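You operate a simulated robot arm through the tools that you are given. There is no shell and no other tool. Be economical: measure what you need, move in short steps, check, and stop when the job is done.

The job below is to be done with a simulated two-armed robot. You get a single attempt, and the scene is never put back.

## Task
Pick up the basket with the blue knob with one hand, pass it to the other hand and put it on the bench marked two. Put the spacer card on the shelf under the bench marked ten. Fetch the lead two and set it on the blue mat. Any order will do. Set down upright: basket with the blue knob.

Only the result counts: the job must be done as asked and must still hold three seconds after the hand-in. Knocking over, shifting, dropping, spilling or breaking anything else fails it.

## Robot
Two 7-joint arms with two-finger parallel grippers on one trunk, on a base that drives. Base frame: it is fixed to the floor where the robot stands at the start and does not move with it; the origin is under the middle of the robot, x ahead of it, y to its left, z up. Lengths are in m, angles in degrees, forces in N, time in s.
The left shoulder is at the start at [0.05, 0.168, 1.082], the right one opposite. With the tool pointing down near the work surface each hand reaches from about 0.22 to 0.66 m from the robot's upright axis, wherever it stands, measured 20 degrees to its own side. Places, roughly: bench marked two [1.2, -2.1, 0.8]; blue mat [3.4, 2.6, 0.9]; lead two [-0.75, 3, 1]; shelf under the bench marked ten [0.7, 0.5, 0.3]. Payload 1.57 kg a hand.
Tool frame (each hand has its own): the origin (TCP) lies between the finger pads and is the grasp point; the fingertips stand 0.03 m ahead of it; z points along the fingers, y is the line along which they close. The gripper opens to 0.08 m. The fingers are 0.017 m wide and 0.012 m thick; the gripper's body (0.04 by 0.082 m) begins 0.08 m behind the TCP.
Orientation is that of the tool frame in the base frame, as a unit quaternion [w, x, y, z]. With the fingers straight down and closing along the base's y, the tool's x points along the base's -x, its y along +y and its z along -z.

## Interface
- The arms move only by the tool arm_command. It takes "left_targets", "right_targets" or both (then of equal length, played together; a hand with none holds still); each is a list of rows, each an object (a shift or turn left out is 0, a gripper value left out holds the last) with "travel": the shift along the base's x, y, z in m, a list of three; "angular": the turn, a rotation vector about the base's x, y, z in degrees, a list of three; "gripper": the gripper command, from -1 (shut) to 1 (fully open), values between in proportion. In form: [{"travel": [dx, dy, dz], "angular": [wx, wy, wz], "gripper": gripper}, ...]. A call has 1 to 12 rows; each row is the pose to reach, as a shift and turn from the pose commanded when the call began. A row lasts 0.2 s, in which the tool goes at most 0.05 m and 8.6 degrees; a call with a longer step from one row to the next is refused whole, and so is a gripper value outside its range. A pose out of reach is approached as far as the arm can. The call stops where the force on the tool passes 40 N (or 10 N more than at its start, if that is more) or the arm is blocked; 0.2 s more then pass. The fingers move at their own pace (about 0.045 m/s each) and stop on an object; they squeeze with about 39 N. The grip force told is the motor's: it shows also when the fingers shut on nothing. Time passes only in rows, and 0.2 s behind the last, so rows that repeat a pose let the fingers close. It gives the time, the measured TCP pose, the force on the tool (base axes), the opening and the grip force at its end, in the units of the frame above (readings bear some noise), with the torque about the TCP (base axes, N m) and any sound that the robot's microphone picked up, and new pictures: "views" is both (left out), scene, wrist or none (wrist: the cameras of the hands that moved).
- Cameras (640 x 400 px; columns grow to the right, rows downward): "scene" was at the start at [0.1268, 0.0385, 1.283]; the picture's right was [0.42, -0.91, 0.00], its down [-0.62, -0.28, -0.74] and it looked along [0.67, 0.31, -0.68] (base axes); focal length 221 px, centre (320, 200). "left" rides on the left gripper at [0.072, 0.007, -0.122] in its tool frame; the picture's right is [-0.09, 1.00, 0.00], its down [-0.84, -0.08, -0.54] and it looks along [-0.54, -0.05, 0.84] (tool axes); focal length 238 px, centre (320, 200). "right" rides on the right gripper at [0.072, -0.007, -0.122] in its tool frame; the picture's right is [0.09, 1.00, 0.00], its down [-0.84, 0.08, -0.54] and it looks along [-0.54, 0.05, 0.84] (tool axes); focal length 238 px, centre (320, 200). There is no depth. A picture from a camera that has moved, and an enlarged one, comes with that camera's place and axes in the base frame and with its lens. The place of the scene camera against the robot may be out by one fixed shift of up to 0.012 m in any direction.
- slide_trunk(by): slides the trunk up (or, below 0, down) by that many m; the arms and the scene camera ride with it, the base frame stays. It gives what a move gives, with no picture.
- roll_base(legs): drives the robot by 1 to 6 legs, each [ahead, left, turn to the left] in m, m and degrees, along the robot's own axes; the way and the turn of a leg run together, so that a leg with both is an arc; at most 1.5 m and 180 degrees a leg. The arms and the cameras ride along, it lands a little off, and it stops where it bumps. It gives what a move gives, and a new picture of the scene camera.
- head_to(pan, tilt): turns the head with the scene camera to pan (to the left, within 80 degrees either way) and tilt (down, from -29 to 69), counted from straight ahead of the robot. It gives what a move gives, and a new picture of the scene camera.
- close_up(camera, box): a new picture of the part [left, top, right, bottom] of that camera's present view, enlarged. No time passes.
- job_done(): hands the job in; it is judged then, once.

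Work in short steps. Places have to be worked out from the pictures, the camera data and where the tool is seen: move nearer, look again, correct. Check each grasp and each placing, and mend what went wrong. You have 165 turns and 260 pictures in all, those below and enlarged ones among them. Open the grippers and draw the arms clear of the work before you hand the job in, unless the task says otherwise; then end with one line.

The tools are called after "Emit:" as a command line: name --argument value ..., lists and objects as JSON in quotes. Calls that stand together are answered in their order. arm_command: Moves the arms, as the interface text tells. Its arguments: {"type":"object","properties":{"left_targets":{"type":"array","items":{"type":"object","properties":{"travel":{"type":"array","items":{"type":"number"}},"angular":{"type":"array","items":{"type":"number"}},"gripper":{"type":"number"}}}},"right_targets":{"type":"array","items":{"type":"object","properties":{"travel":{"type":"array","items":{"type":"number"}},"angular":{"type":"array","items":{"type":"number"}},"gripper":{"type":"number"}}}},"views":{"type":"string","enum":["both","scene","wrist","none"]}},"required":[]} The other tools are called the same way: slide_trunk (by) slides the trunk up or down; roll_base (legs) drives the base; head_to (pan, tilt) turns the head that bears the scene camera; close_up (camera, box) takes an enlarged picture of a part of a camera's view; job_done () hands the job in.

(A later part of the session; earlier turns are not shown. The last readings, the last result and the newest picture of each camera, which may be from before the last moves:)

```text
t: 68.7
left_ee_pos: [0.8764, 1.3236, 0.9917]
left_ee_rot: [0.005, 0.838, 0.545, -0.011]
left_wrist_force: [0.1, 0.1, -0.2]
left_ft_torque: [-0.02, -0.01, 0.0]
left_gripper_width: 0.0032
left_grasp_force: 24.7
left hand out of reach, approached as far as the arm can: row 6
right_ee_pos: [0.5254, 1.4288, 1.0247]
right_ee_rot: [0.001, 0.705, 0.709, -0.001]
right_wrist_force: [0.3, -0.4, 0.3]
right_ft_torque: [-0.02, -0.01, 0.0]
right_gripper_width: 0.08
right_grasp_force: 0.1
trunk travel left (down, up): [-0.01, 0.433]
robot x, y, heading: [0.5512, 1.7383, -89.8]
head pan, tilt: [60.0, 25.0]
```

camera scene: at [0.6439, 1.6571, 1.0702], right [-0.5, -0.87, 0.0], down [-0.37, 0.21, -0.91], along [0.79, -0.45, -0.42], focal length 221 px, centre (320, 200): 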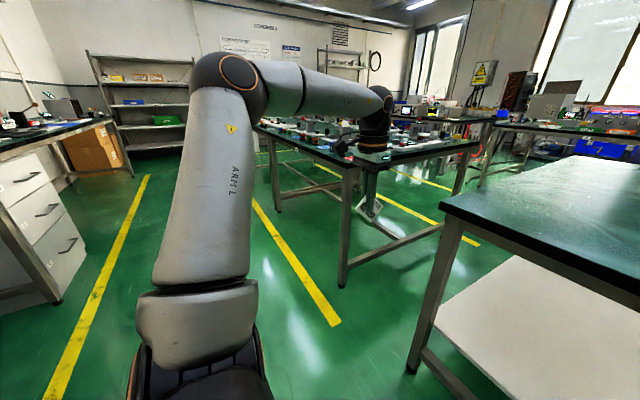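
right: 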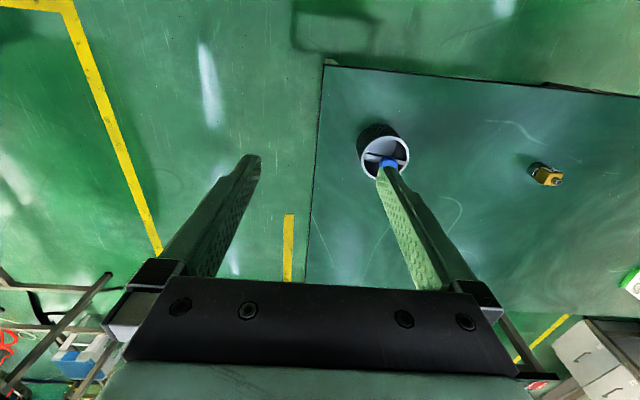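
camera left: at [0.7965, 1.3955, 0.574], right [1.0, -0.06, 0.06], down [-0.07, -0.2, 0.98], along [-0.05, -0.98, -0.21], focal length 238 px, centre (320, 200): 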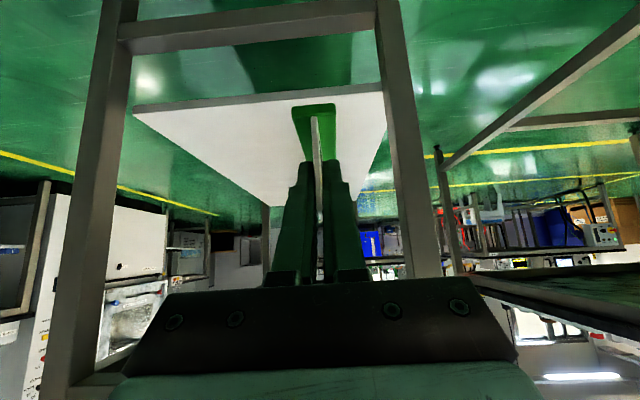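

The left arm's posture has drifted. I test whether the fresh right arm can reach shelf height with a 45° tilt, outside the bench end.

Emit:
arm_command --right_targets '[{"travel": [-0.02, -0.02, 0], "angular": [-8, 0, 0]}, {"travel": [-0.04, -0.04, -0.02], "angular": [-16, 0, 0]}, {"travel": [-0.06, -0.06, -0.05], "angular": [-24, 0, 0]}, {"travel": [-0.09, -0.08, -0.08], "angular": [-32, 0, 0]}, {"travel": [-0.12, -0.1, -0.11], "angular": [-40, 0, 0]}, {"travel": [-0.14, -0.12, -0.14], "angular": [-45, 0, 0]}, {"travel": [-0.16, -0.14, -0.18], "angular": [-45, 0, 0]}, {"travel": [-0.17, -0.15, -0.22], "angular": [-45, 0, 0]}, {"travel": [-0.17, -0.15, -0.26], "angular": [-45, 0, 0]}, {"travel": [-0.17, -0.15, -0.3], "angular": [-45, 0, 0]}, {"travel": [-0.17, -0.15, -0.34], "angular": [-45, 0, 0]}, {"travel": [-0.17, -0.15, -0.38], "angular": [-45, 0, 0]}]' --views "none"

```text
t: 71.3
left_ee_pos: [0.8755, 1.3237, 0.993]
left_ee_rot: [0.004, 0.838, 0.545, -0.011]
left_wrist_force: [-0.4, 0.0, -0.3]
left_ft_torque: [0.02, 0.04, 0.0]
left_gripper_width: 0.0032
left_grasp_force: 24.4
right_ee_pos: [0.3546, 1.2798, 0.6449]
right_ee_rot: [0.27, 0.652, 0.654, -0.272]
right_wrist_force: [0.5, -0.4, 0.7]
right_ft_torque: [-0.01, -0.03, 0.0]
right_gripper_width: 0.08
right_grasp_force: 0.1
trunk travel left (down, up): [-0.01, 0.433]
robot x, y, heading: [0.5567, 1.7381, -89.8]
head pan, tilt: [60.0, 25.0]
```

Fine so far (z 0.645). I continue down.

Emit:
arm_command --right_targets '[{"travel": [0, 0, -0.04]}, {"travel": [0, 0, -0.08]}, {"travel": [0, 0, -0.12]}, {"travel": [0, 0, -0.16]}, {"travel": [0, 0, -0.2]}, {"travel": [0, 0, -0.24]}, {"travel": [0, 0, -0.28]}]' --views "none"

```text
t: 72.9
left_ee_pos: [0.8763, 1.324, 0.9914]
left_ee_rot: [0.003, 0.838, 0.546, -0.011]
left_wrist_force: [-1.0, 0.6, 0.3]
left_ft_torque: [0.0, -0.04, 0.01]
left_gripper_width: 0.0033
left_grasp_force: 24.4
right_ee_pos: [0.3562, 1.2789, 0.5459]
right_ee_rot: [0.27, 0.652, 0.655, -0.272]
right_wrist_force: [0.5, -0.3, -0.4]
right_ft_torque: [0.02, 0.0, 0.02]
right_gripper_width: 0.08
right_grasp_force: 0.1
right hand out of reach, approached as far as the arm can: row 3, 4, 5, 6, 7
trunk travel left (down, up): [-0.01, 0.433]
robot x, y, heading: [0.5527, 1.7383, -89.6]
head pan, tilt: [60.0, 25.0]
```

Limited at z 0.546. I test reaching further forward, then down.

Emit:
arm_command --right_targets '[{"travel": [0, -0.04, 0]}, {"travel": [0, -0.08, 0]}, {"travel": [0, -0.1, -0.03]}, {"travel": [0, -0.1, -0.07]}, {"travel": [0, -0.1, -0.11]}, {"travel": [0, -0.1, -0.15]}]' --views "none"

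Emit:
head_to --pan -45 --tilt 35

```text
t: 74.3
left_ee_pos: [0.8747, 1.3244, 0.9917]
left_ee_rot: [0.004, 0.838, 0.545, -0.01]
left_wrist_force: [-0.8, 0.0, -0.4]
left_ft_torque: [0.0, 0.02, 0.0]
left_gripper_width: 0.0029
left_grasp_force: 24.5
right_ee_pos: [0.3389, 1.1703, 0.4422]
right_ee_rot: [0.27, 0.652, 0.655, -0.271]
right_wrist_force: [-0.3, 0.2, -0.1]
right_ft_torque: [0.02, 0.0, 0.02]
right_gripper_width: 0.08
right_grasp_force: 0.0
right hand out of reach, approached as far as the arm can: row 5, 6
trunk travel left (down, up): [-0.01, 0.433]
robot x, y, heading: [0.5521, 1.7419, -89.6]
head pan, tilt: [60.0, 25.0]
```

```text
t: 76.1
left_ee_pos: [0.8753, 1.3236, 0.9927]
left_ee_rot: [0.004, 0.839, 0.545, -0.01]
left_wrist_force: [0.7, -0.3, 0.1]
left_ft_torque: [0.01, -0.02, 0.0]
left_gripper_width: 0.0033
left_grasp_force: 24.5
right_ee_pos: [0.34, 1.1712, 0.4427]
right_ee_rot: [0.269, 0.652, 0.656, -0.27]
right_wrist_force: [0.1, 0.6, -0.6]
right_ft_torque: [-0.02, 0.02, 0.02]
right_gripper_width: 0.0801
right_grasp_force: 0.1
trunk travel left (down, up): [-0.01, 0.433]
robot x, y, heading: [0.5523, 1.7387, -89.5]
head pan, tilt: [-45.0, 35.0]
camera scene: at [0.502, 1.6401, 1.0545], right [-0.71, 0.7, 0.0], down [0.4, 0.41, -0.82], along [-0.58, -0.58, -0.57], focal length 221 px, centre (320, 200)
```

scene: 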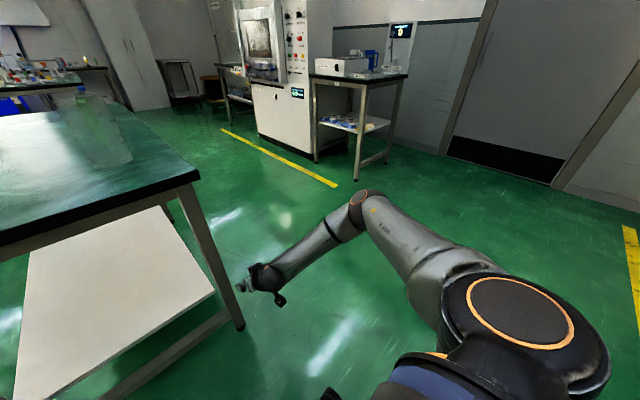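

Further forward works: z 0.44 now. I test a 30° tilt from here.

Emit:
arm_command --right_targets '[{"travel": [0, 0, 0], "angular": [7.5, 0, 0]}, {"travel": [0, 0, 0], "angular": [15, 0, 0]}, {"travel": [0, 0, -0.03], "angular": [15, 0, 0]}, {"travel": [0, 0, -0.06], "angular": [15, 0, 0]}, {"travel": [0, 0, -0.1], "angular": [15, 0, 0]}]' --views "none"

```text
t: 77.3
left_ee_pos: [0.8749, 1.3244, 0.9916]
left_ee_rot: [0.003, 0.838, 0.546, -0.012]
left_wrist_force: [0.6, 0.3, -0.7]
left_ft_torque: [0.0, 0.03, -0.01]
left_gripper_width: 0.0032
left_grasp_force: 24.1
right_ee_pos: [0.3395, 1.1711, 0.3433]
right_ee_rot: [0.183, 0.681, 0.685, -0.184]
right_wrist_force: [-0.2, -0.3, 0.5]
right_ft_torque: [0.03, 0.0, 0.01]
right_gripper_width: 0.0801
right_grasp_force: 0.0
trunk travel left (down, up): [-0.01, 0.433]
robot x, y, heading: [0.5526, 1.7383, -89.4]
head pan, tilt: [-45.0, 35.0]
```

With a 30° tilt the right arm reaches z 0.343 freely. So I'll set the card back on the table's end with the left hand and regrasp it with the right. First I raise the right hand and the trunk.

Emit:
arm_command --right_targets '[{"travel": [0, 0.02, 0.045]}, {"travel": [0, 0.04, 0.09]}, {"travel": [0, 0.06, 0.135]}, {"travel": [0, 0.08, 0.18]}, {"travel": [0, 0.1, 0.225]}, {"travel": [0, 0.1, 0.27]}, {"travel": [0, 0.1, 0.315]}, {"travel": [0, 0.1, 0.36]}, {"travel": [0, 0.1, 0.405]}, {"travel": [0, 0.1, 0.45]}, {"travel": [0, 0.1, 0.495]}, {"travel": [0, 0.1, 0.54]}]' --views "none"

Emit:
slide_trunk --by 0.24

Emit:
arm_command --left_targets '[{"angular": [-7.8, 3.5, 0]}, {"angular": [-15.6, 7, 0]}, {"angular": [-23.4, 10.4, 0]}, {"angular": [-31, 13.8, 0]}, {"angular": [-37, 16.5, 0]}, {"angular": [-41.1, 18.3, 0]}]' --views "none"

Emit:
head_to --pan 15 --tilt 45

```text
t: 79.9
left_ee_pos: [0.8753, 1.3229, 0.9913]
left_ee_rot: [0.004, 0.838, 0.546, -0.011]
left_wrist_force: [1.4, -1.0, -0.9]
left_ft_torque: [-0.01, -0.01, -0.02]
left_gripper_width: 0.0031
left_grasp_force: 24.0
right_ee_pos: [0.3381, 1.2729, 0.8817]
right_ee_rot: [0.182, 0.681, 0.685, -0.183]
right_wrist_force: [-0.5, 0.5, 0.2]
right_ft_torque: [-0.02, -0.02, -0.02]
right_gripper_width: 0.0799
right_grasp_force: 0.0
trunk travel left (down, up): [-0.01, 0.433]
robot x, y, heading: [0.5526, 1.7404, -89.5]
head pan, tilt: [-45.0, 35.0]
```

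```text
t: 82.4
left_ee_pos: [0.8757, 1.324, 1.2312]
left_ee_rot: [0.004, 0.838, 0.545, -0.011]
left_wrist_force: [-0.3, 0.4, -0.7]
left_ft_torque: [-0.02, 0.0, -0.03]
left_gripper_width: 0.0033
left_grasp_force: 24.5
right_ee_pos: [0.3382, 1.2714, 1.1223]
right_ee_rot: [0.184, 0.681, 0.685, -0.183]
right_wrist_force: [0.1, 0.7, 0.4]
right_ft_torque: [0.02, 0.01, 0.01]
right_gripper_width: 0.0802
right_grasp_force: 0.0
trunk travel left (down, up): [-0.25, 0.193]
robot x, y, heading: [0.5518, 1.74, -89.9]
head pan, tilt: [-45.0, 35.0]
```

```text
t: 83.8
left_ee_pos: [0.876, 1.3225, 1.2316]
left_ee_rot: [0.213, 0.771, 0.501, -0.331]
left_wrist_force: [0.2, 0.9, -0.6]
left_ft_torque: [0.02, -0.03, 0.0]
left_gripper_width: 0.0032
left_grasp_force: 24.7
right_ee_pos: [0.3385, 1.2716, 1.1222]
right_ee_rot: [0.184, 0.681, 0.684, -0.184]
right_wrist_force: [0.0, 0.0, 0.1]
right_ft_torque: [-0.01, 0.0, 0.01]
right_gripper_width: 0.0798
right_grasp_force: 0.2
trunk travel left (down, up): [-0.25, 0.193]
robot x, y, heading: [0.5525, 1.7388, -89.7]
head pan, tilt: [-45.0, 35.0]
```

```text
t: 85.1
left_ee_pos: [0.8762, 1.3241, 1.2317]
left_ee_rot: [0.213, 0.771, 0.5, -0.331]
left_wrist_force: [0.4, 0.1, -0.8]
left_ft_torque: [0.02, -0.01, -0.02]
left_gripper_width: 0.0034
left_grasp_force: 24.3
right_ee_pos: [0.3382, 1.2715, 1.1217]
right_ee_rot: [0.183, 0.681, 0.684, -0.184]
right_wrist_force: [-1.1, -0.1, -0.3]
right_ft_torque: [-0.03, 0.0, 0.01]
right_gripper_width: 0.0799
right_grasp_force: 0.2
trunk travel left (down, up): [-0.25, 0.193]
robot x, y, heading: [0.5562, 1.7413, -89.5]
head pan, tilt: [15.0, 45.0]
camera scene: at [0.5853, 1.6243, 1.2797], right [-0.96, -0.26, 0.0], down [-0.19, 0.68, -0.71], along [0.19, -0.68, -0.71], focal length 221 px, centre (320, 200)
```

scene: 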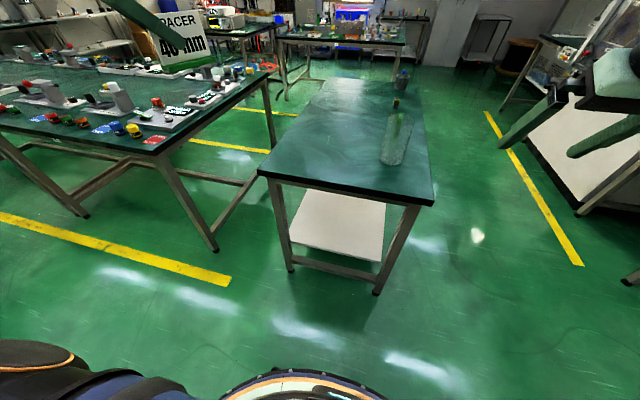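

I drive so the card comes over the table's end near (0.75, 1.0).

Emit:
roll_base --legs '[[0, -0.125, 0], [0.31, 0, 0]]'

Emit:
arm_command --left_targets '[{"travel": [0, 0, -0.045]}, {"travel": [0, 0, -0.09]}, {"travel": [0, 0, -0.135]}, {"travel": [0, 0, -0.18]}, {"travel": [0, 0, -0.225]}, {"travel": [0, 0, -0.27]}, {"travel": [0, 0, -0.31]}]'

```text
t: 88.1
left_ee_pos: [0.7526, 1.0166, 1.2317]
left_ee_rot: [0.212, 0.772, 0.499, -0.332]
left_wrist_force: [-0.2, -0.8, -1.3]
left_ft_torque: [-0.01, 0.02, 0.01]
left_gripper_width: 0.003
left_grasp_force: 24.3
right_ee_pos: [0.2149, 0.9641, 1.1213]
right_ee_rot: [0.183, 0.681, 0.685, -0.183]
right_wrist_force: [0.0, 0.2, 0.3]
right_ft_torque: [-0.04, 0.0, 0.0]
right_gripper_width: 0.0802
right_grasp_force: 0.1
trunk travel left (down, up): [-0.25, 0.193]
robot x, y, heading: [0.4311, 1.4319, -89.9]
head pan, tilt: [15.0, 45.0]
camera scene: at [0.4622, 1.3157, 1.2796], right [-0.96, -0.26, 0.0], down [-0.19, 0.68, -0.71], along [0.19, -0.68, -0.71], focal length 221 px, centre (320, 200)
```

scene: 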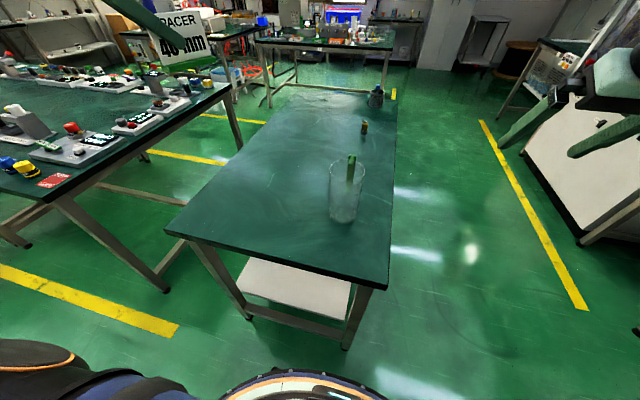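

```text
t: 89.7
left_ee_pos: [0.7526, 1.015, 0.9208]
left_ee_rot: [0.212, 0.771, 0.501, -0.331]
left_wrist_force: [-0.9, -0.6, -1.2]
left_ft_torque: [0.01, 0.01, -0.01]
left_gripper_width: 0.0029
left_grasp_force: 25.4
right_ee_pos: [0.2144, 0.963, 1.1207]
right_ee_rot: [0.182, 0.681, 0.685, -0.184]
right_wrist_force: [-0.2, -0.3, 0.2]
right_ft_torque: [-0.01, 0.0, -0.01]
right_gripper_width: 0.0801
right_grasp_force: 0.0
trunk travel left (down, up): [-0.25, 0.193]
robot x, y, heading: [0.432, 1.4286, -89.7]
head pan, tilt: [15.0, 45.0]
camera scene: at [0.4626, 1.316, 1.2797], right [-0.96, -0.26, 0.0], down [-0.19, 0.68, -0.71], along [0.19, -0.68, -0.71], focal length 221 px, centre (320, 200)
camera left: at [0.8153, 1.1382, 0.953], right [0.88, -0.47, 0.06], down [-0.14, -0.14, 0.98], along [-0.45, -0.87, -0.19], focal length 238 px, centre (320, 200)
```

scene: 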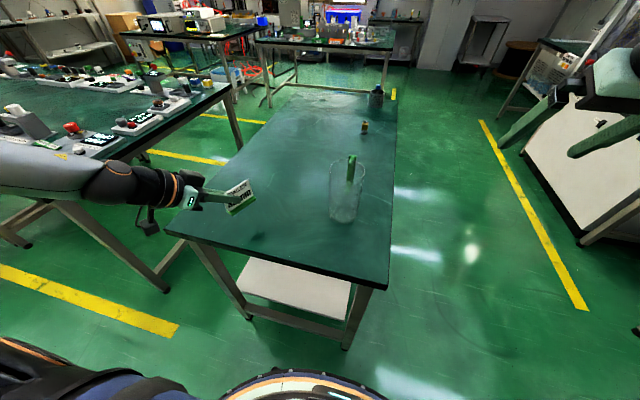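
left: 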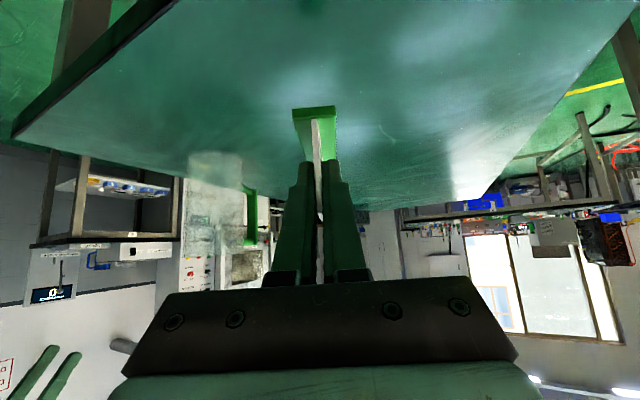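

Clean descent. I lower the last 7 cm until the foot touches.

Emit:
arm_command --left_targets '[{"travel": [0, 0, -0.03]}, {"travel": [0, 0, -0.055]}, {"travel": [0, 0, -0.068]}, {"travel": [0, 0, -0.073]}]' --views "none"

Emit:
close_up --camera "scene" --box '[160, 160, 320, 260]'

```text
t: 90.7
left_ee_pos: [0.753, 1.0153, 0.8484]
left_ee_rot: [0.213, 0.771, 0.5, -0.33]
left_wrist_force: [0.0, 0.2, -0.6]
left_ft_torque: [0.04, 0.0, 0.03]
left_gripper_width: 0.0031
left_grasp_force: 24.3
right_ee_pos: [0.215, 0.9647, 1.1214]
right_ee_rot: [0.183, 0.681, 0.685, -0.183]
right_wrist_force: [0.1, 0.1, -0.9]
right_ft_torque: [0.02, 0.0, 0.02]
right_gripper_width: 0.0801
right_grasp_force: 0.0
trunk travel left (down, up): [-0.25, 0.193]
robot x, y, heading: [0.431, 1.434, -89.6]
head pan, tilt: [15.0, 45.0]
```

```text
4.00 times, centred on (240, 210) of scene
camera zoom: at [0.4623, 1.3162, 1.2797], right [-0.96, -0.26, 0.0], down [-0.19, 0.68, -0.71], along [0.19, -0.68, -0.71], focal length 882 px, centre (640, 160)
```

zoom: 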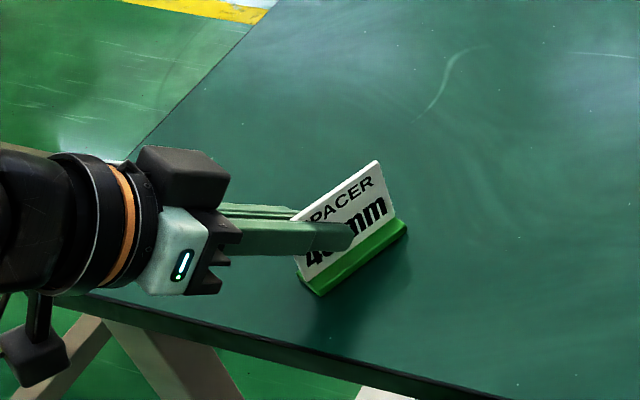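

Nearly touching. I lower 3 mm more, open, and withdraw back along the fingers.

Emit:
arm_command --left_targets '[{"travel": [0, 0, -0.003]}, {"travel": [0, 0, -0.003], "gripper": -0.6}, {"travel": [0, 0, -0.003], "gripper": 0.1}, {"travel": [0, 0, -0.003], "gripper": 0.1}]' --views "none"

Emit:
arm_command --left_targets '[{"travel": [0.012, 0.026, 0.028]}, {"travel": [0.026, 0.056, 0.06]}, {"travel": [0.04, 0.06, 0.1]}, {"travel": [0.06, 0.06, 0.14]}, {"travel": [0.09, 0.06, 0.17]}]' --views "none"

Emit:
close_up --camera "scene" --box '[160, 160, 320, 260]'

```text
t: 91.7
left_ee_pos: [0.7525, 1.0159, 0.8454]
left_ee_rot: [0.212, 0.771, 0.501, -0.33]
left_wrist_force: [0.2, 0.2, -1.0]
left_ft_torque: [-0.04, 0.04, -0.02]
left_gripper_width: 0.0438
left_grasp_force: 0.0
right_ee_pos: [0.2147, 0.9642, 1.1215]
right_ee_rot: [0.184, 0.681, 0.685, -0.183]
right_wrist_force: [-0.6, 0.7, 0.6]
right_ft_torque: [-0.01, -0.02, 0.01]
right_gripper_width: 0.0802
right_grasp_force: 0.0
trunk travel left (down, up): [-0.25, 0.193]
robot x, y, heading: [0.4289, 1.4312, -89.6]
head pan, tilt: [15.0, 45.0]
```

```text
t: 92.9
left_ee_pos: [0.8433, 1.0767, 1.0165]
left_ee_rot: [0.211, 0.772, 0.5, -0.331]
left_wrist_force: [-0.5, 0.0, -0.2]
left_ft_torque: [0.02, 0.0, -0.01]
left_gripper_width: 0.044
left_grasp_force: 0.0
right_ee_pos: [0.2135, 0.9636, 1.1215]
right_ee_rot: [0.183, 0.681, 0.685, -0.184]
right_wrist_force: [1.4, 0.7, 0.0]
right_ft_torque: [0.01, -0.02, -0.03]
right_gripper_width: 0.0799
right_grasp_force: 0.1
trunk travel left (down, up): [-0.25, 0.193]
robot x, y, heading: [0.4325, 1.4285, -90.0]
head pan, tilt: [15.0, 45.0]
```

```text
4.00 times, centred on (240, 210) of scene
camera zoom: at [0.4624, 1.3163, 1.2796], right [-0.96, -0.26, 0.0], down [-0.19, 0.68, -0.71], along [0.19, -0.68, -0.71], focal length 882 px, centre (640, 160)
```

zoom: 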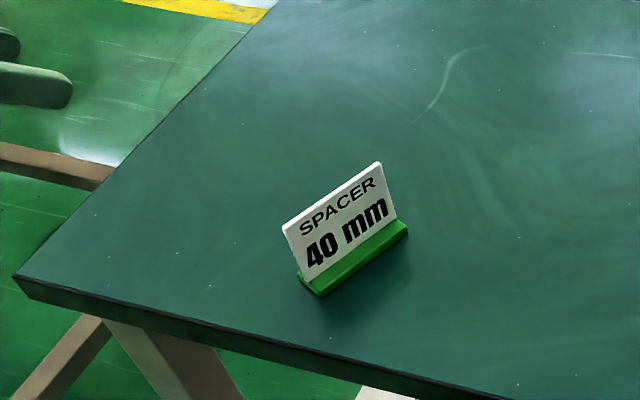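

The card stands upright around (0.746, 1.0), c‑direction 66°. I raise the left hand out of the way and yaw the right hand −24° (keeping its 30° tilt) to match the card.

Emit:
arm_command --left_targets '[{"travel": [0, 0.02, 0.04]}, {"travel": [0, 0.04, 0.08]}, {"travel": [0, 0.06, 0.12]}, {"travel": [0, 0.06, 0.16]}]' --views "none"

Emit:
arm_command --right_targets '[{"travel": [0.04, 0, 0], "angular": [0, 0, -8]}, {"travel": [0.08, 0, 0], "angular": [0, 0, -16]}, {"travel": [0.1, 0, 0], "angular": [0, 0, -24]}, {"travel": [0.14, 0, 0], "angular": [0, 0, -24]}]' --views "none"

```text
t: 93.9
left_ee_pos: [0.8422, 1.1359, 1.1762]
left_ee_rot: [0.213, 0.771, 0.501, -0.331]
left_wrist_force: [-0.3, 0.2, 1.0]
left_ft_torque: [0.01, 0.01, -0.01]
left_gripper_width: 0.0439
left_grasp_force: 0.0
right_ee_pos: [0.2142, 0.9648, 1.1215]
right_ee_rot: [0.183, 0.681, 0.685, -0.184]
right_wrist_force: [-0.1, 0.7, -0.7]
right_ft_torque: [-0.02, -0.01, 0.0]
right_gripper_width: 0.08
right_grasp_force: 0.1
trunk travel left (down, up): [-0.25, 0.193]
robot x, y, heading: [0.4242, 1.4294, -89.7]
head pan, tilt: [15.0, 45.0]
```

```text
t: 94.9
left_ee_pos: [0.8436, 1.1361, 1.1764]
left_ee_rot: [0.212, 0.771, 0.5, -0.332]
left_wrist_force: [-0.5, -0.4, 0.4]
left_ft_torque: [-0.04, 0.02, -0.01]
left_gripper_width: 0.0437
left_grasp_force: 0.1
right_ee_pos: [0.3564, 0.9649, 1.1214]
right_ee_rot: [0.14, 0.81, 0.525, -0.22]
right_wrist_force: [-0.5, 0.1, 0.2]
right_ft_torque: [-0.03, -0.01, 0.0]
right_gripper_width: 0.0799
right_grasp_force: 0.2
trunk travel left (down, up): [-0.25, 0.193]
robot x, y, heading: [0.4309, 1.4299, -90.1]
head pan, tilt: [15.0, 45.0]
```

Works. I drive left 0.40 m and back 0.09 m so the right hand comes near the card.

Emit:
roll_base --legs '[[-0.09, 0, 0], [0, 0.4, 0]]'

Emit:
head_to --pan 0 --tilt 50

Emit:
close_up --camera "right" --box '[160, 0, 480, 200]'

```text
t: 98.1
left_ee_pos: [1.2452, 1.2258, 1.1757]
left_ee_rot: [0.213, 0.772, 0.499, -0.331]
left_wrist_force: [0.1, -0.4, -0.2]
left_ft_torque: [0.01, 0.03, 0.01]
left_gripper_width: 0.0439
left_grasp_force: 0.0
right_ee_pos: [0.7578, 1.0549, 1.1234]
right_ee_rot: [0.14, 0.81, 0.526, -0.22]
right_wrist_force: [-0.1, 0.7, -0.8]
right_ft_torque: [0.03, 0.01, 0.02]
right_gripper_width: 0.08
right_grasp_force: 0.1
trunk travel left (down, up): [-0.25, 0.193]
robot x, y, heading: [0.8306, 1.5231, -90.0]
head pan, tilt: [15.0, 45.0]
camera scene: at [0.8663, 1.4076, 1.2796], right [-0.97, -0.26, 0.0], down [-0.18, 0.68, -0.71], along [0.18, -0.68, -0.71], focal length 221 px, centre (320, 200)
```

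scene: 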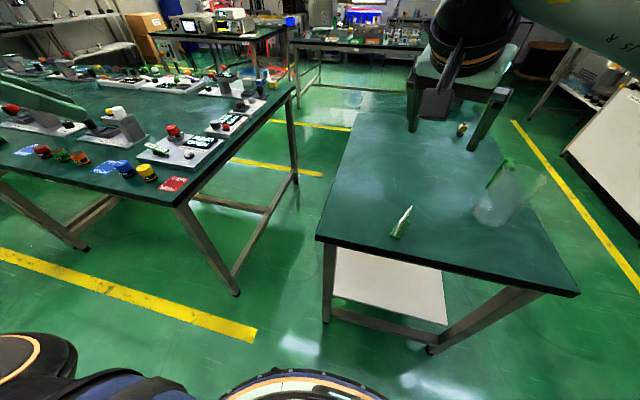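

```text
t: 98.8
left_ee_pos: [1.245, 1.2257, 1.1755]
left_ee_rot: [0.211, 0.772, 0.499, -0.332]
left_wrist_force: [0.6, -0.5, 0.1]
left_ft_torque: [0.0, -0.03, -0.02]
left_gripper_width: 0.044
left_grasp_force: 0.0
right_ee_pos: [0.7569, 1.0561, 1.1213]
right_ee_rot: [0.14, 0.809, 0.527, -0.218]
right_wrist_force: [0.5, -0.5, 0.7]
right_ft_torque: [-0.02, -0.02, -0.02]
right_gripper_width: 0.0799
right_grasp_force: 0.1
trunk travel left (down, up): [-0.25, 0.193]
robot x, y, heading: [0.8358, 1.5168, -89.9]
head pan, tilt: [0.0, 50.0]
camera scene: at [0.8449, 1.4091, 1.2728], right [-1.0, 0.0, 0.0], down [0.0, 0.77, -0.64], along [0.0, -0.64, -0.77], focal length 221 px, centre (320, 200)
```

scene: 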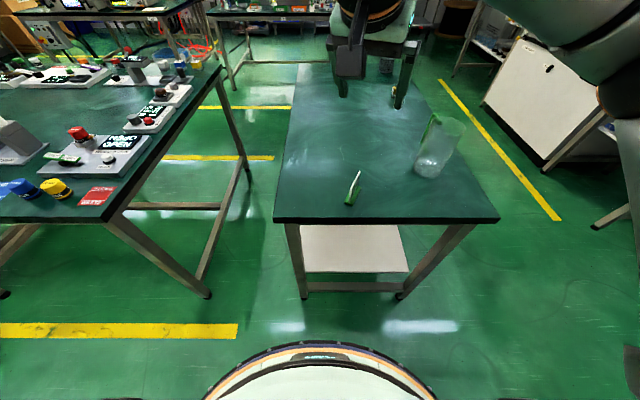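

```text
2.00 times, centred on (320, 100) of right
camera zoom: at [0.8002, 1.1719, 1.1915], right [0.94, -0.33, -0.05], down [-0.11, -0.45, 0.89], along [-0.32, -0.83, -0.46], focal length 477 px, centre (320, 400)
```

zoom: 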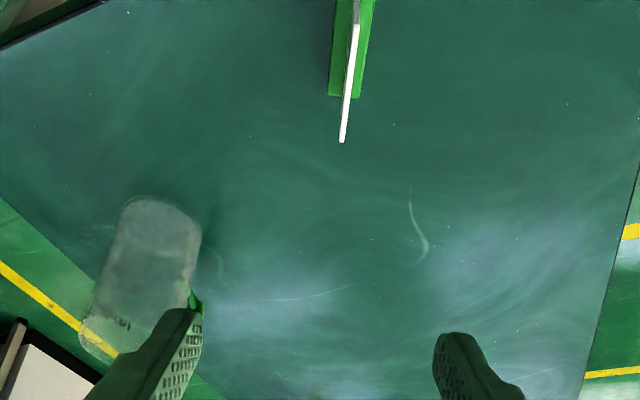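

Card as expected: top edge (0.759,1.037)→(0.729,0.966). I descend the right hand to the pre‑grasp.

Emit:
arm_command --right_targets '[{"travel": [0, -0.004, -0.045]}, {"travel": [0.001, -0.008, -0.09]}, {"travel": [0.002, -0.012, -0.135]}, {"travel": [0.003, -0.016, -0.175], "gripper": 0.1}, {"travel": [0.003, -0.0185, -0.2125], "gripper": 0.1}]' --views "none"

Emit:
close_up --camera "right" --box '[220, 20, 420, 170]'

```text
t: 100.0
left_ee_pos: [1.2454, 1.2258, 1.1767]
left_ee_rot: [0.212, 0.772, 0.499, -0.331]
left_wrist_force: [0.7, -0.2, -0.2]
left_ft_torque: [-0.04, 0.01, 0.01]
left_gripper_width: 0.0441
left_grasp_force: 0.1
right_ee_pos: [0.7603, 1.0388, 0.9077]
right_ee_rot: [0.14, 0.81, 0.525, -0.218]
right_wrist_force: [-0.4, 0.1, -0.6]
right_ft_torque: [0.05, 0.0, -0.04]
right_gripper_width: 0.0441
right_grasp_force: 0.1
trunk travel left (down, up): [-0.25, 0.193]
robot x, y, heading: [0.8371, 1.5208, -89.8]
head pan, tilt: [0.0, 50.0]
```

```text
2.67 times, centred on (320, 95) of right
camera zoom: at [0.8023, 1.1534, 0.9777], right [0.94, -0.33, -0.05], down [-0.11, -0.45, 0.89], along [-0.32, -0.83, -0.46], focal length 636 px, centre (320, 480)
```

zoom: 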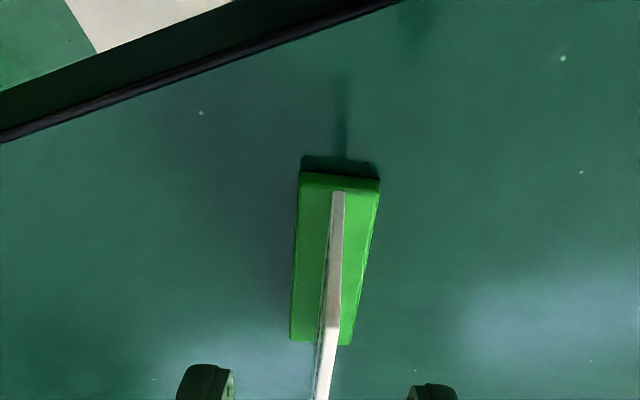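

Well centred between the fingers. I go in and close.

Emit:
arm_command --right_targets '[{"travel": [-0.006, -0.014, -0.025]}, {"travel": [-0.0125, -0.029, -0.05]}, {"travel": [-0.0125, -0.029, -0.05], "gripper": -1}, {"travel": [-0.0125, -0.029, -0.05]}, {"travel": [-0.0125, -0.029, -0.05]}, {"travel": [-0.0125, -0.029, -0.05]}]' --views "none"

Emit:
close_up --camera "right" --box '[220, 60, 420, 210]'

```text
t: 101.5
left_ee_pos: [1.246, 1.2262, 1.1761]
left_ee_rot: [0.211, 0.773, 0.499, -0.33]
left_wrist_force: [0.3, 0.1, -1.4]
left_ft_torque: [0.01, 0.03, -0.01]
left_gripper_width: 0.0442
left_grasp_force: 0.1
right_ee_pos: [0.7482, 1.0084, 0.8576]
right_ee_rot: [0.141, 0.81, 0.527, -0.217]
right_wrist_force: [0.0, -0.2, -0.1]
right_ft_torque: [0.01, 0.02, -0.03]
right_gripper_width: 0.0032
right_grasp_force: 24.8
trunk travel left (down, up): [-0.25, 0.193]
robot x, y, heading: [0.8351, 1.5217, -89.7]
head pan, tilt: [0.0, 50.0]
```

```text
2.67 times, centred on (320, 135) of right
camera zoom: at [0.7907, 1.1247, 0.9282], right [0.94, -0.33, -0.05], down [-0.11, -0.45, 0.89], along [-0.32, -0.83, -0.46], focal length 636 px, centre (320, 373)
```

zoom: 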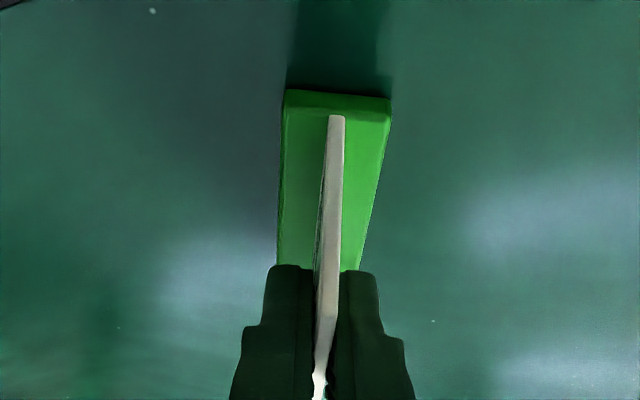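

Gripped at 3.2 mm, TCP 5.8 cm above the foot. I lift and yaw back to straight.

Emit:
arm_command --right_targets '[{"travel": [0, 0, 0.04]}, {"travel": [0, 0, 0.08]}, {"travel": [0, 0, 0.12]}, {"travel": [-0.02, 0, 0.16], "angular": [0, 0, 8]}, {"travel": [-0.05, 0, 0.2], "angular": [0, 0, 16]}, {"travel": [-0.08, 0.02, 0.22], "angular": [0, 0, 24]}, {"travel": [-0.11, 0.04, 0.22], "angular": [0, 0, 24]}]' --views "scene"

```text
t: 103.0
left_ee_pos: [1.2467, 1.2256, 1.1767]
left_ee_rot: [0.211, 0.773, 0.499, -0.331]
left_wrist_force: [-0.4, 0.5, 0.5]
left_ft_torque: [0.0, -0.03, -0.02]
left_gripper_width: 0.0439
left_grasp_force: 0.0
right_ee_pos: [0.6378, 1.0486, 1.079]
right_ee_rot: [0.184, 0.682, 0.684, -0.184]
right_wrist_force: [-0.2, 0.0, -0.2]
right_ft_torque: [-0.04, 0.0, 0.01]
right_gripper_width: 0.0032
right_grasp_force: 24.1
trunk travel left (down, up): [-0.25, 0.193]
robot x, y, heading: [0.833, 1.5224, -89.8]
head pan, tilt: [0.0, 50.0]
camera scene: at [0.8444, 1.4093, 1.2728], right [-1.0, 0.0, 0.0], down [0.0, 0.77, -0.64], along [0.0, -0.64, -0.77], focal length 221 px, centre (320, 200)
```

scene: 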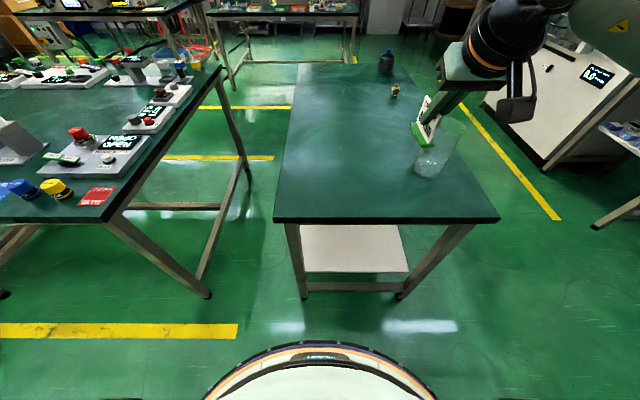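

Card held. I back away 0.45 m and lower the trunk.

Emit:
roll_base --legs '[[-0.45, 0, 0]]'

Emit:
slide_trunk --by -0.24

Emit:
arm_command --right_targets '[{"travel": [0, -0.02, -0.04]}, {"travel": [0, -0.04, -0.08]}, {"travel": [0, -0.06, -0.12]}, {"travel": [0, -0.08, -0.16]}, {"travel": [0, -0.1, -0.2]}, {"travel": [0, -0.1, -0.24]}, {"travel": [0, -0.1, -0.28]}, {"travel": [0, -0.1, -0.32]}, {"travel": [0, -0.1, -0.36]}, {"travel": [0, -0.1, -0.4]}, {"travel": [0, -0.1, -0.42]}]'

```text
t: 105.8
left_ee_pos: [1.2444, 1.6765, 1.1762]
left_ee_rot: [0.211, 0.773, 0.498, -0.331]
left_wrist_force: [0.5, 0.2, -1.2]
left_ft_torque: [0.0, 0.02, -0.02]
left_gripper_width: 0.0439
left_grasp_force: 0.0
right_ee_pos: [0.6367, 1.4996, 1.0795]
right_ee_rot: [0.184, 0.683, 0.683, -0.184]
right_wrist_force: [-0.1, 0.1, -1.1]
right_ft_torque: [0.04, 0.01, -0.01]
right_gripper_width: 0.0032
right_grasp_force: 24.5
trunk travel left (down, up): [-0.25, 0.193]
robot x, y, heading: [0.8326, 1.9714, -89.8]
head pan, tilt: [0.0, 50.0]
camera scene: at [0.844, 1.86, 1.2728], right [-1.0, 0.0, 0.0], down [0.0, 0.77, -0.64], along [0.0, -0.64, -0.77], focal length 221 px, centre (320, 200)
```

scene: 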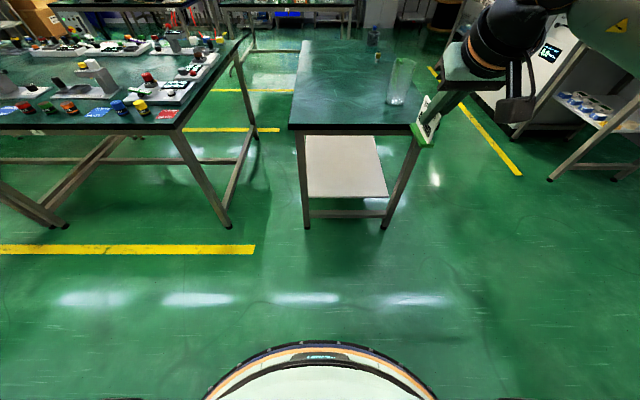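

```text
t: 108.3
left_ee_pos: [1.2457, 1.6759, 0.9363]
left_ee_rot: [0.212, 0.773, 0.498, -0.332]
left_wrist_force: [0.1, -0.2, 0.2]
left_ft_torque: [-0.02, 0.0, 0.01]
left_gripper_width: 0.044
left_grasp_force: 0.0
right_ee_pos: [0.6373, 1.4996, 0.8393]
right_ee_rot: [0.183, 0.683, 0.683, -0.184]
right_wrist_force: [-0.5, 0.7, -0.9]
right_ft_torque: [0.0, 0.0, 0.01]
right_gripper_width: 0.0033
right_grasp_force: 24.2
trunk travel left (down, up): [-0.01, 0.433]
robot x, y, heading: [0.8322, 1.976, -90.1]
head pan, tilt: [0.0, 50.0]
```

```text
t: 110.7
left_ee_pos: [1.244, 1.6774, 0.9355]
left_ee_rot: [0.211, 0.773, 0.498, -0.331]
left_wrist_force: [-0.3, 0.5, -0.4]
left_ft_torque: [-0.01, -0.03, 0.01]
left_gripper_width: 0.044
left_grasp_force: 0.0
right_ee_pos: [0.6359, 1.3997, 0.4186]
right_ee_rot: [0.182, 0.683, 0.683, -0.184]
right_wrist_force: [-0.7, -0.6, -0.2]
right_ft_torque: [-0.01, -0.01, -0.03]
right_gripper_width: 0.0034
right_grasp_force: 24.0
trunk travel left (down, up): [-0.01, 0.433]
robot x, y, heading: [0.8321, 1.9756, -90.0]
head pan, tilt: [0.0, 50.0]
camera scene: at [0.844, 1.8597, 1.0328], right [-1.0, 0.0, 0.0], down [0.0, 0.77, -0.64], along [0.0, -0.64, -0.77], focal length 221 px, centre (320, 200)
camera right: at [0.6282, 1.523, 0.4877], right [1.0, 0.08, -0.05], down [0.08, -0.45, 0.89], along [0.05, -0.89, -0.46], focal length 238 px, centre (320, 200)
```

scene: 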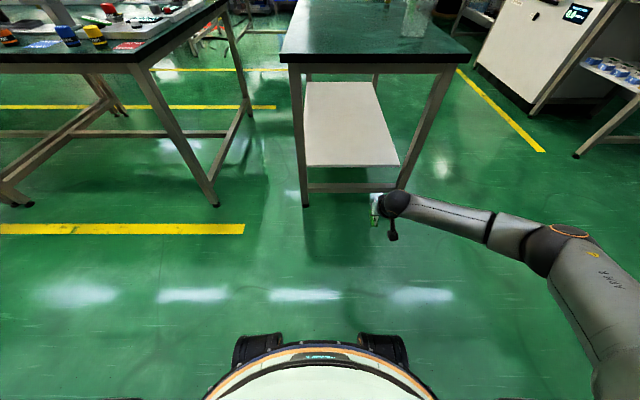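
right: 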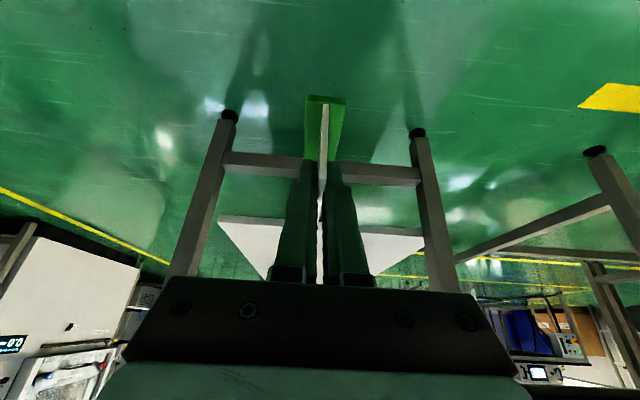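

The shelf's end edge is at y≈1.02, z≈0.30; legs at x≈0.41 and 0.92. To keep the forearm off the right leg I shift left 0.145 m, then go in 0.38 m.

Emit:
roll_base --legs '[[0, 0.145, 0], [0.38, 0, 0]]'

Emit:
close_up --camera "right" --box '[0, 0, 640, 400]'

```text
t: 114.0
left_ee_pos: [1.3908, 1.2941, 0.9358]
left_ee_rot: [0.211, 0.773, 0.499, -0.332]
left_wrist_force: [0.2, -0.6, 0.7]
left_ft_torque: [0.01, 0.02, -0.01]
left_gripper_width: 0.0442
left_grasp_force: 0.0
right_ee_pos: [0.7821, 1.0176, 0.4181]
right_ee_rot: [0.183, 0.683, 0.683, -0.185]
right_wrist_force: [0.2, -0.5, 0.1]
right_ft_torque: [0.03, -0.01, -0.04]
right_gripper_width: 0.0032
right_grasp_force: 24.5
trunk travel left (down, up): [-0.01, 0.433]
robot x, y, heading: [0.9806, 1.5913, -89.9]
head pan, tilt: [0.0, 50.0]
camera scene: at [0.9892, 1.4784, 1.0327], right [-1.0, 0.0, 0.0], down [0.0, 0.77, -0.64], along [0.0, -0.64, -0.77], focal length 221 px, centre (320, 200)
```

scene: 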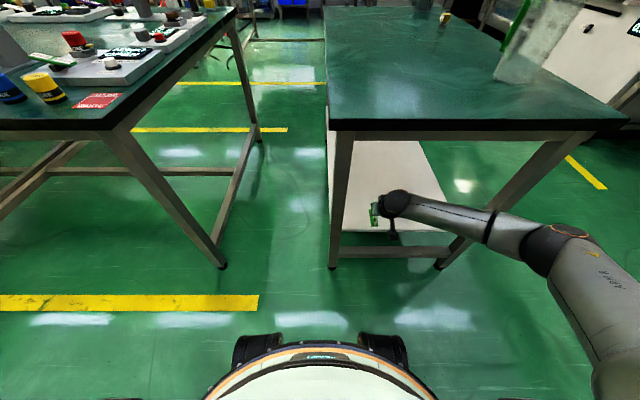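

```text
1.00 times, centred on (320, 200) of right
camera zoom: at [0.7732, 1.1415, 0.4883], right [1.0, 0.08, -0.05], down [0.08, -0.45, 0.89], along [0.05, -0.89, -0.46], focal length 238 px, centre (320, 200)
```

zoom: 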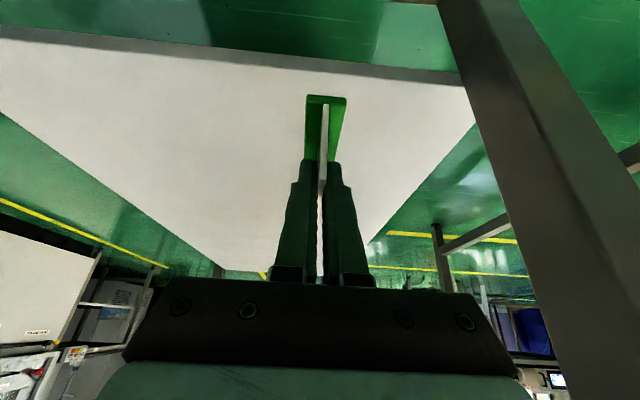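

Card is over the shelf, clear of both legs. I go in 5.5 cm more.

Emit:
roll_base --legs '[[0.055, 0, 0]]'

Emit:
arm_command --right_targets '[{"travel": [0, 0, -0.03]}, {"travel": [0, 0, -0.05]}]'

```text
t: 115.0
left_ee_pos: [1.39, 1.2408, 0.9367]
left_ee_rot: [0.211, 0.773, 0.498, -0.332]
left_wrist_force: [0.4, -0.3, 0.4]
left_ft_torque: [0.02, 0.0, 0.01]
left_gripper_width: 0.0439
left_grasp_force: 0.1
right_ee_pos: [0.7809, 0.9629, 0.418]
right_ee_rot: [0.183, 0.683, 0.683, -0.185]
right_wrist_force: [-0.4, -0.4, -0.4]
right_ft_torque: [0.02, 0.01, 0.01]
right_gripper_width: 0.0033
right_grasp_force: 24.1
trunk travel left (down, up): [-0.01, 0.433]
robot x, y, heading: [0.9807, 1.5395, -90.3]
head pan, tilt: [0.0, 50.0]
camera scene: at [0.9892, 1.4237, 1.0328], right [-1.0, 0.0, 0.0], down [0.0, 0.77, -0.64], along [0.0, -0.64, -0.77], focal length 221 px, centre (320, 200)
```

scene: 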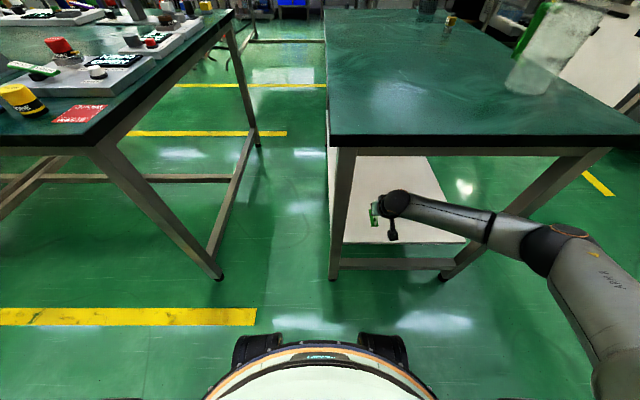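

```text
t: 115.6
left_ee_pos: [1.3893, 1.2403, 0.9375]
left_ee_rot: [0.212, 0.772, 0.499, -0.332]
left_wrist_force: [0.0, -0.1, -0.5]
left_ft_torque: [-0.01, 0.02, 0.01]
left_gripper_width: 0.0441
left_grasp_force: 0.2
right_ee_pos: [0.7806, 0.9634, 0.3674]
right_ee_rot: [0.183, 0.683, 0.683, -0.184]
right_wrist_force: [-0.6, 0.0, -0.6]
right_ft_torque: [0.04, -0.02, -0.01]
right_gripper_width: 0.0031
right_grasp_force: 24.1
trunk travel left (down, up): [-0.01, 0.433]
robot x, y, heading: [0.9785, 1.5397, -90.0]
head pan, tilt: [0.0, 50.0]
camera scene: at [0.9892, 1.4236, 1.0328], right [-1.0, 0.0, 0.0], down [0.0, 0.77, -0.64], along [0.0, -0.64, -0.77], focal length 221 px, centre (320, 200)
camera right: at [0.773, 1.0871, 0.4375], right [1.0, 0.08, -0.05], down [0.08, -0.45, 0.89], along [0.05, -0.89, -0.46], focal length 238 px, centre (320, 200)
```

scene: 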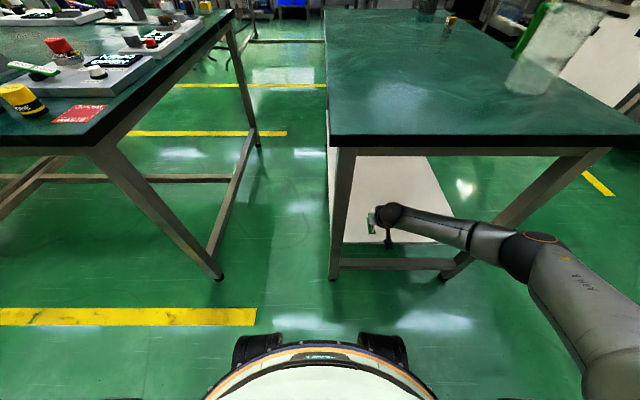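
right: 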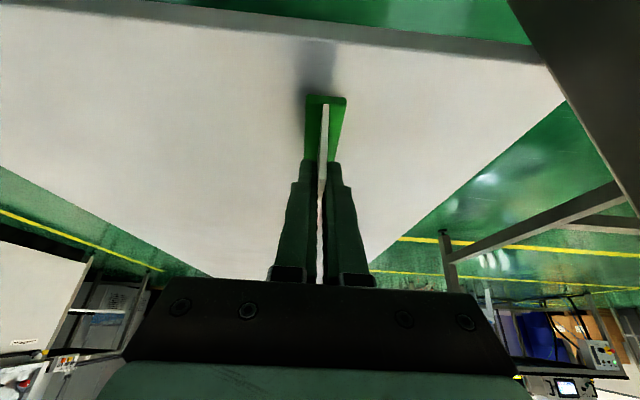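

Foot is about 1 cm above the shelf. I lower in small steps until contact shows.

Emit:
arm_command --right_targets '[{"travel": [0, 0, -0.005]}, {"travel": [0, 0, -0.009]}, {"travel": [0, 0, -0.012]}]' --views "none"

Emit:
close_up --camera "right" --box '[220, 30, 420, 180]'

```text
t: 116.4
left_ee_pos: [1.3902, 1.2396, 0.9363]
left_ee_rot: [0.211, 0.773, 0.498, -0.332]
left_wrist_force: [0.1, -0.1, 0.7]
left_ft_torque: [0.0, 0.02, -0.01]
left_gripper_width: 0.0439
left_grasp_force: 0.0
right_ee_pos: [0.7818, 0.962, 0.3583]
right_ee_rot: [0.183, 0.683, 0.682, -0.185]
right_wrist_force: [0.1, 2.4, 7.9]
right_ft_torque: [0.2, -0.02, 0.01]
right_gripper_width: 0.0034
right_grasp_force: 24.3
trunk travel left (down, up): [-0.01, 0.433]
robot x, y, heading: [0.9795, 1.5356, -90.0]
head pan, tilt: [0.0, 50.0]
```

```text
2.67 times, centred on (320, 105) of right
camera zoom: at [0.7733, 1.0864, 0.4274], right [1.0, 0.08, -0.05], down [0.08, -0.45, 0.89], along [0.05, -0.89, -0.45], focal length 636 px, centre (320, 453)
```

zoom: 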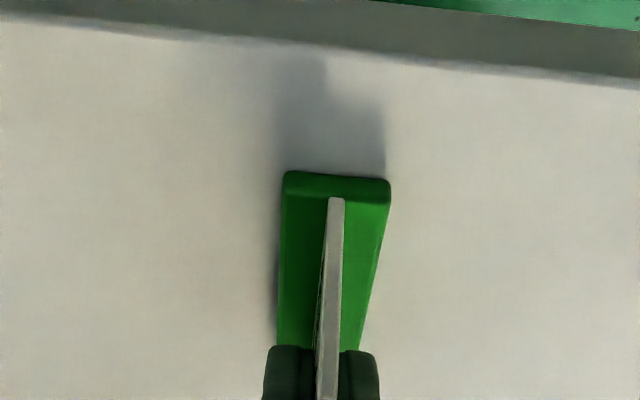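

Contact (8 N up). I release and withdraw back along the fingers.

Emit:
arm_command --right_targets '[{"travel": [0, 0, 0.001], "gripper": -0.6}, {"travel": [0, 0, 0.001], "gripper": 0.0}, {"travel": [0, 0, 0.001], "gripper": 0.0}, {"travel": [0, 0.02, 0.034]}, {"travel": [0, 0.04, 0.065]}]' --views "wrist"

```text
t: 117.6
left_ee_pos: [1.3903, 1.2409, 0.9354]
left_ee_rot: [0.212, 0.772, 0.499, -0.332]
left_wrist_force: [0.5, 0.2, -0.6]
left_ft_torque: [-0.01, 0.01, 0.0]
left_gripper_width: 0.044
left_grasp_force: 0.1
right_ee_pos: [0.7803, 1.0029, 0.423]
right_ee_rot: [0.182, 0.683, 0.682, -0.184]
right_wrist_force: [0.5, 0.1, -0.2]
right_ft_torque: [0.0, 0.04, -0.01]
right_gripper_width: 0.04
right_grasp_force: 0.0
trunk travel left (down, up): [-0.01, 0.433]
robot x, y, heading: [0.9772, 1.5402, -90.0]
head pan, tilt: [0.0, 50.0]
camera right: at [0.7731, 1.1265, 0.492], right [1.0, 0.08, -0.05], down [0.08, -0.45, 0.89], along [0.05, -0.89, -0.46], focal length 238 px, centre (320, 200)
```

right: 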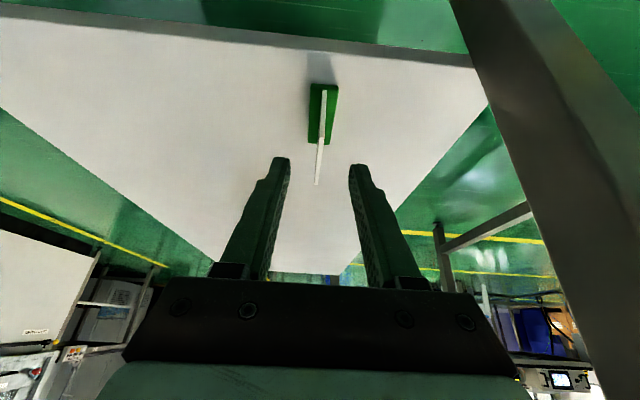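

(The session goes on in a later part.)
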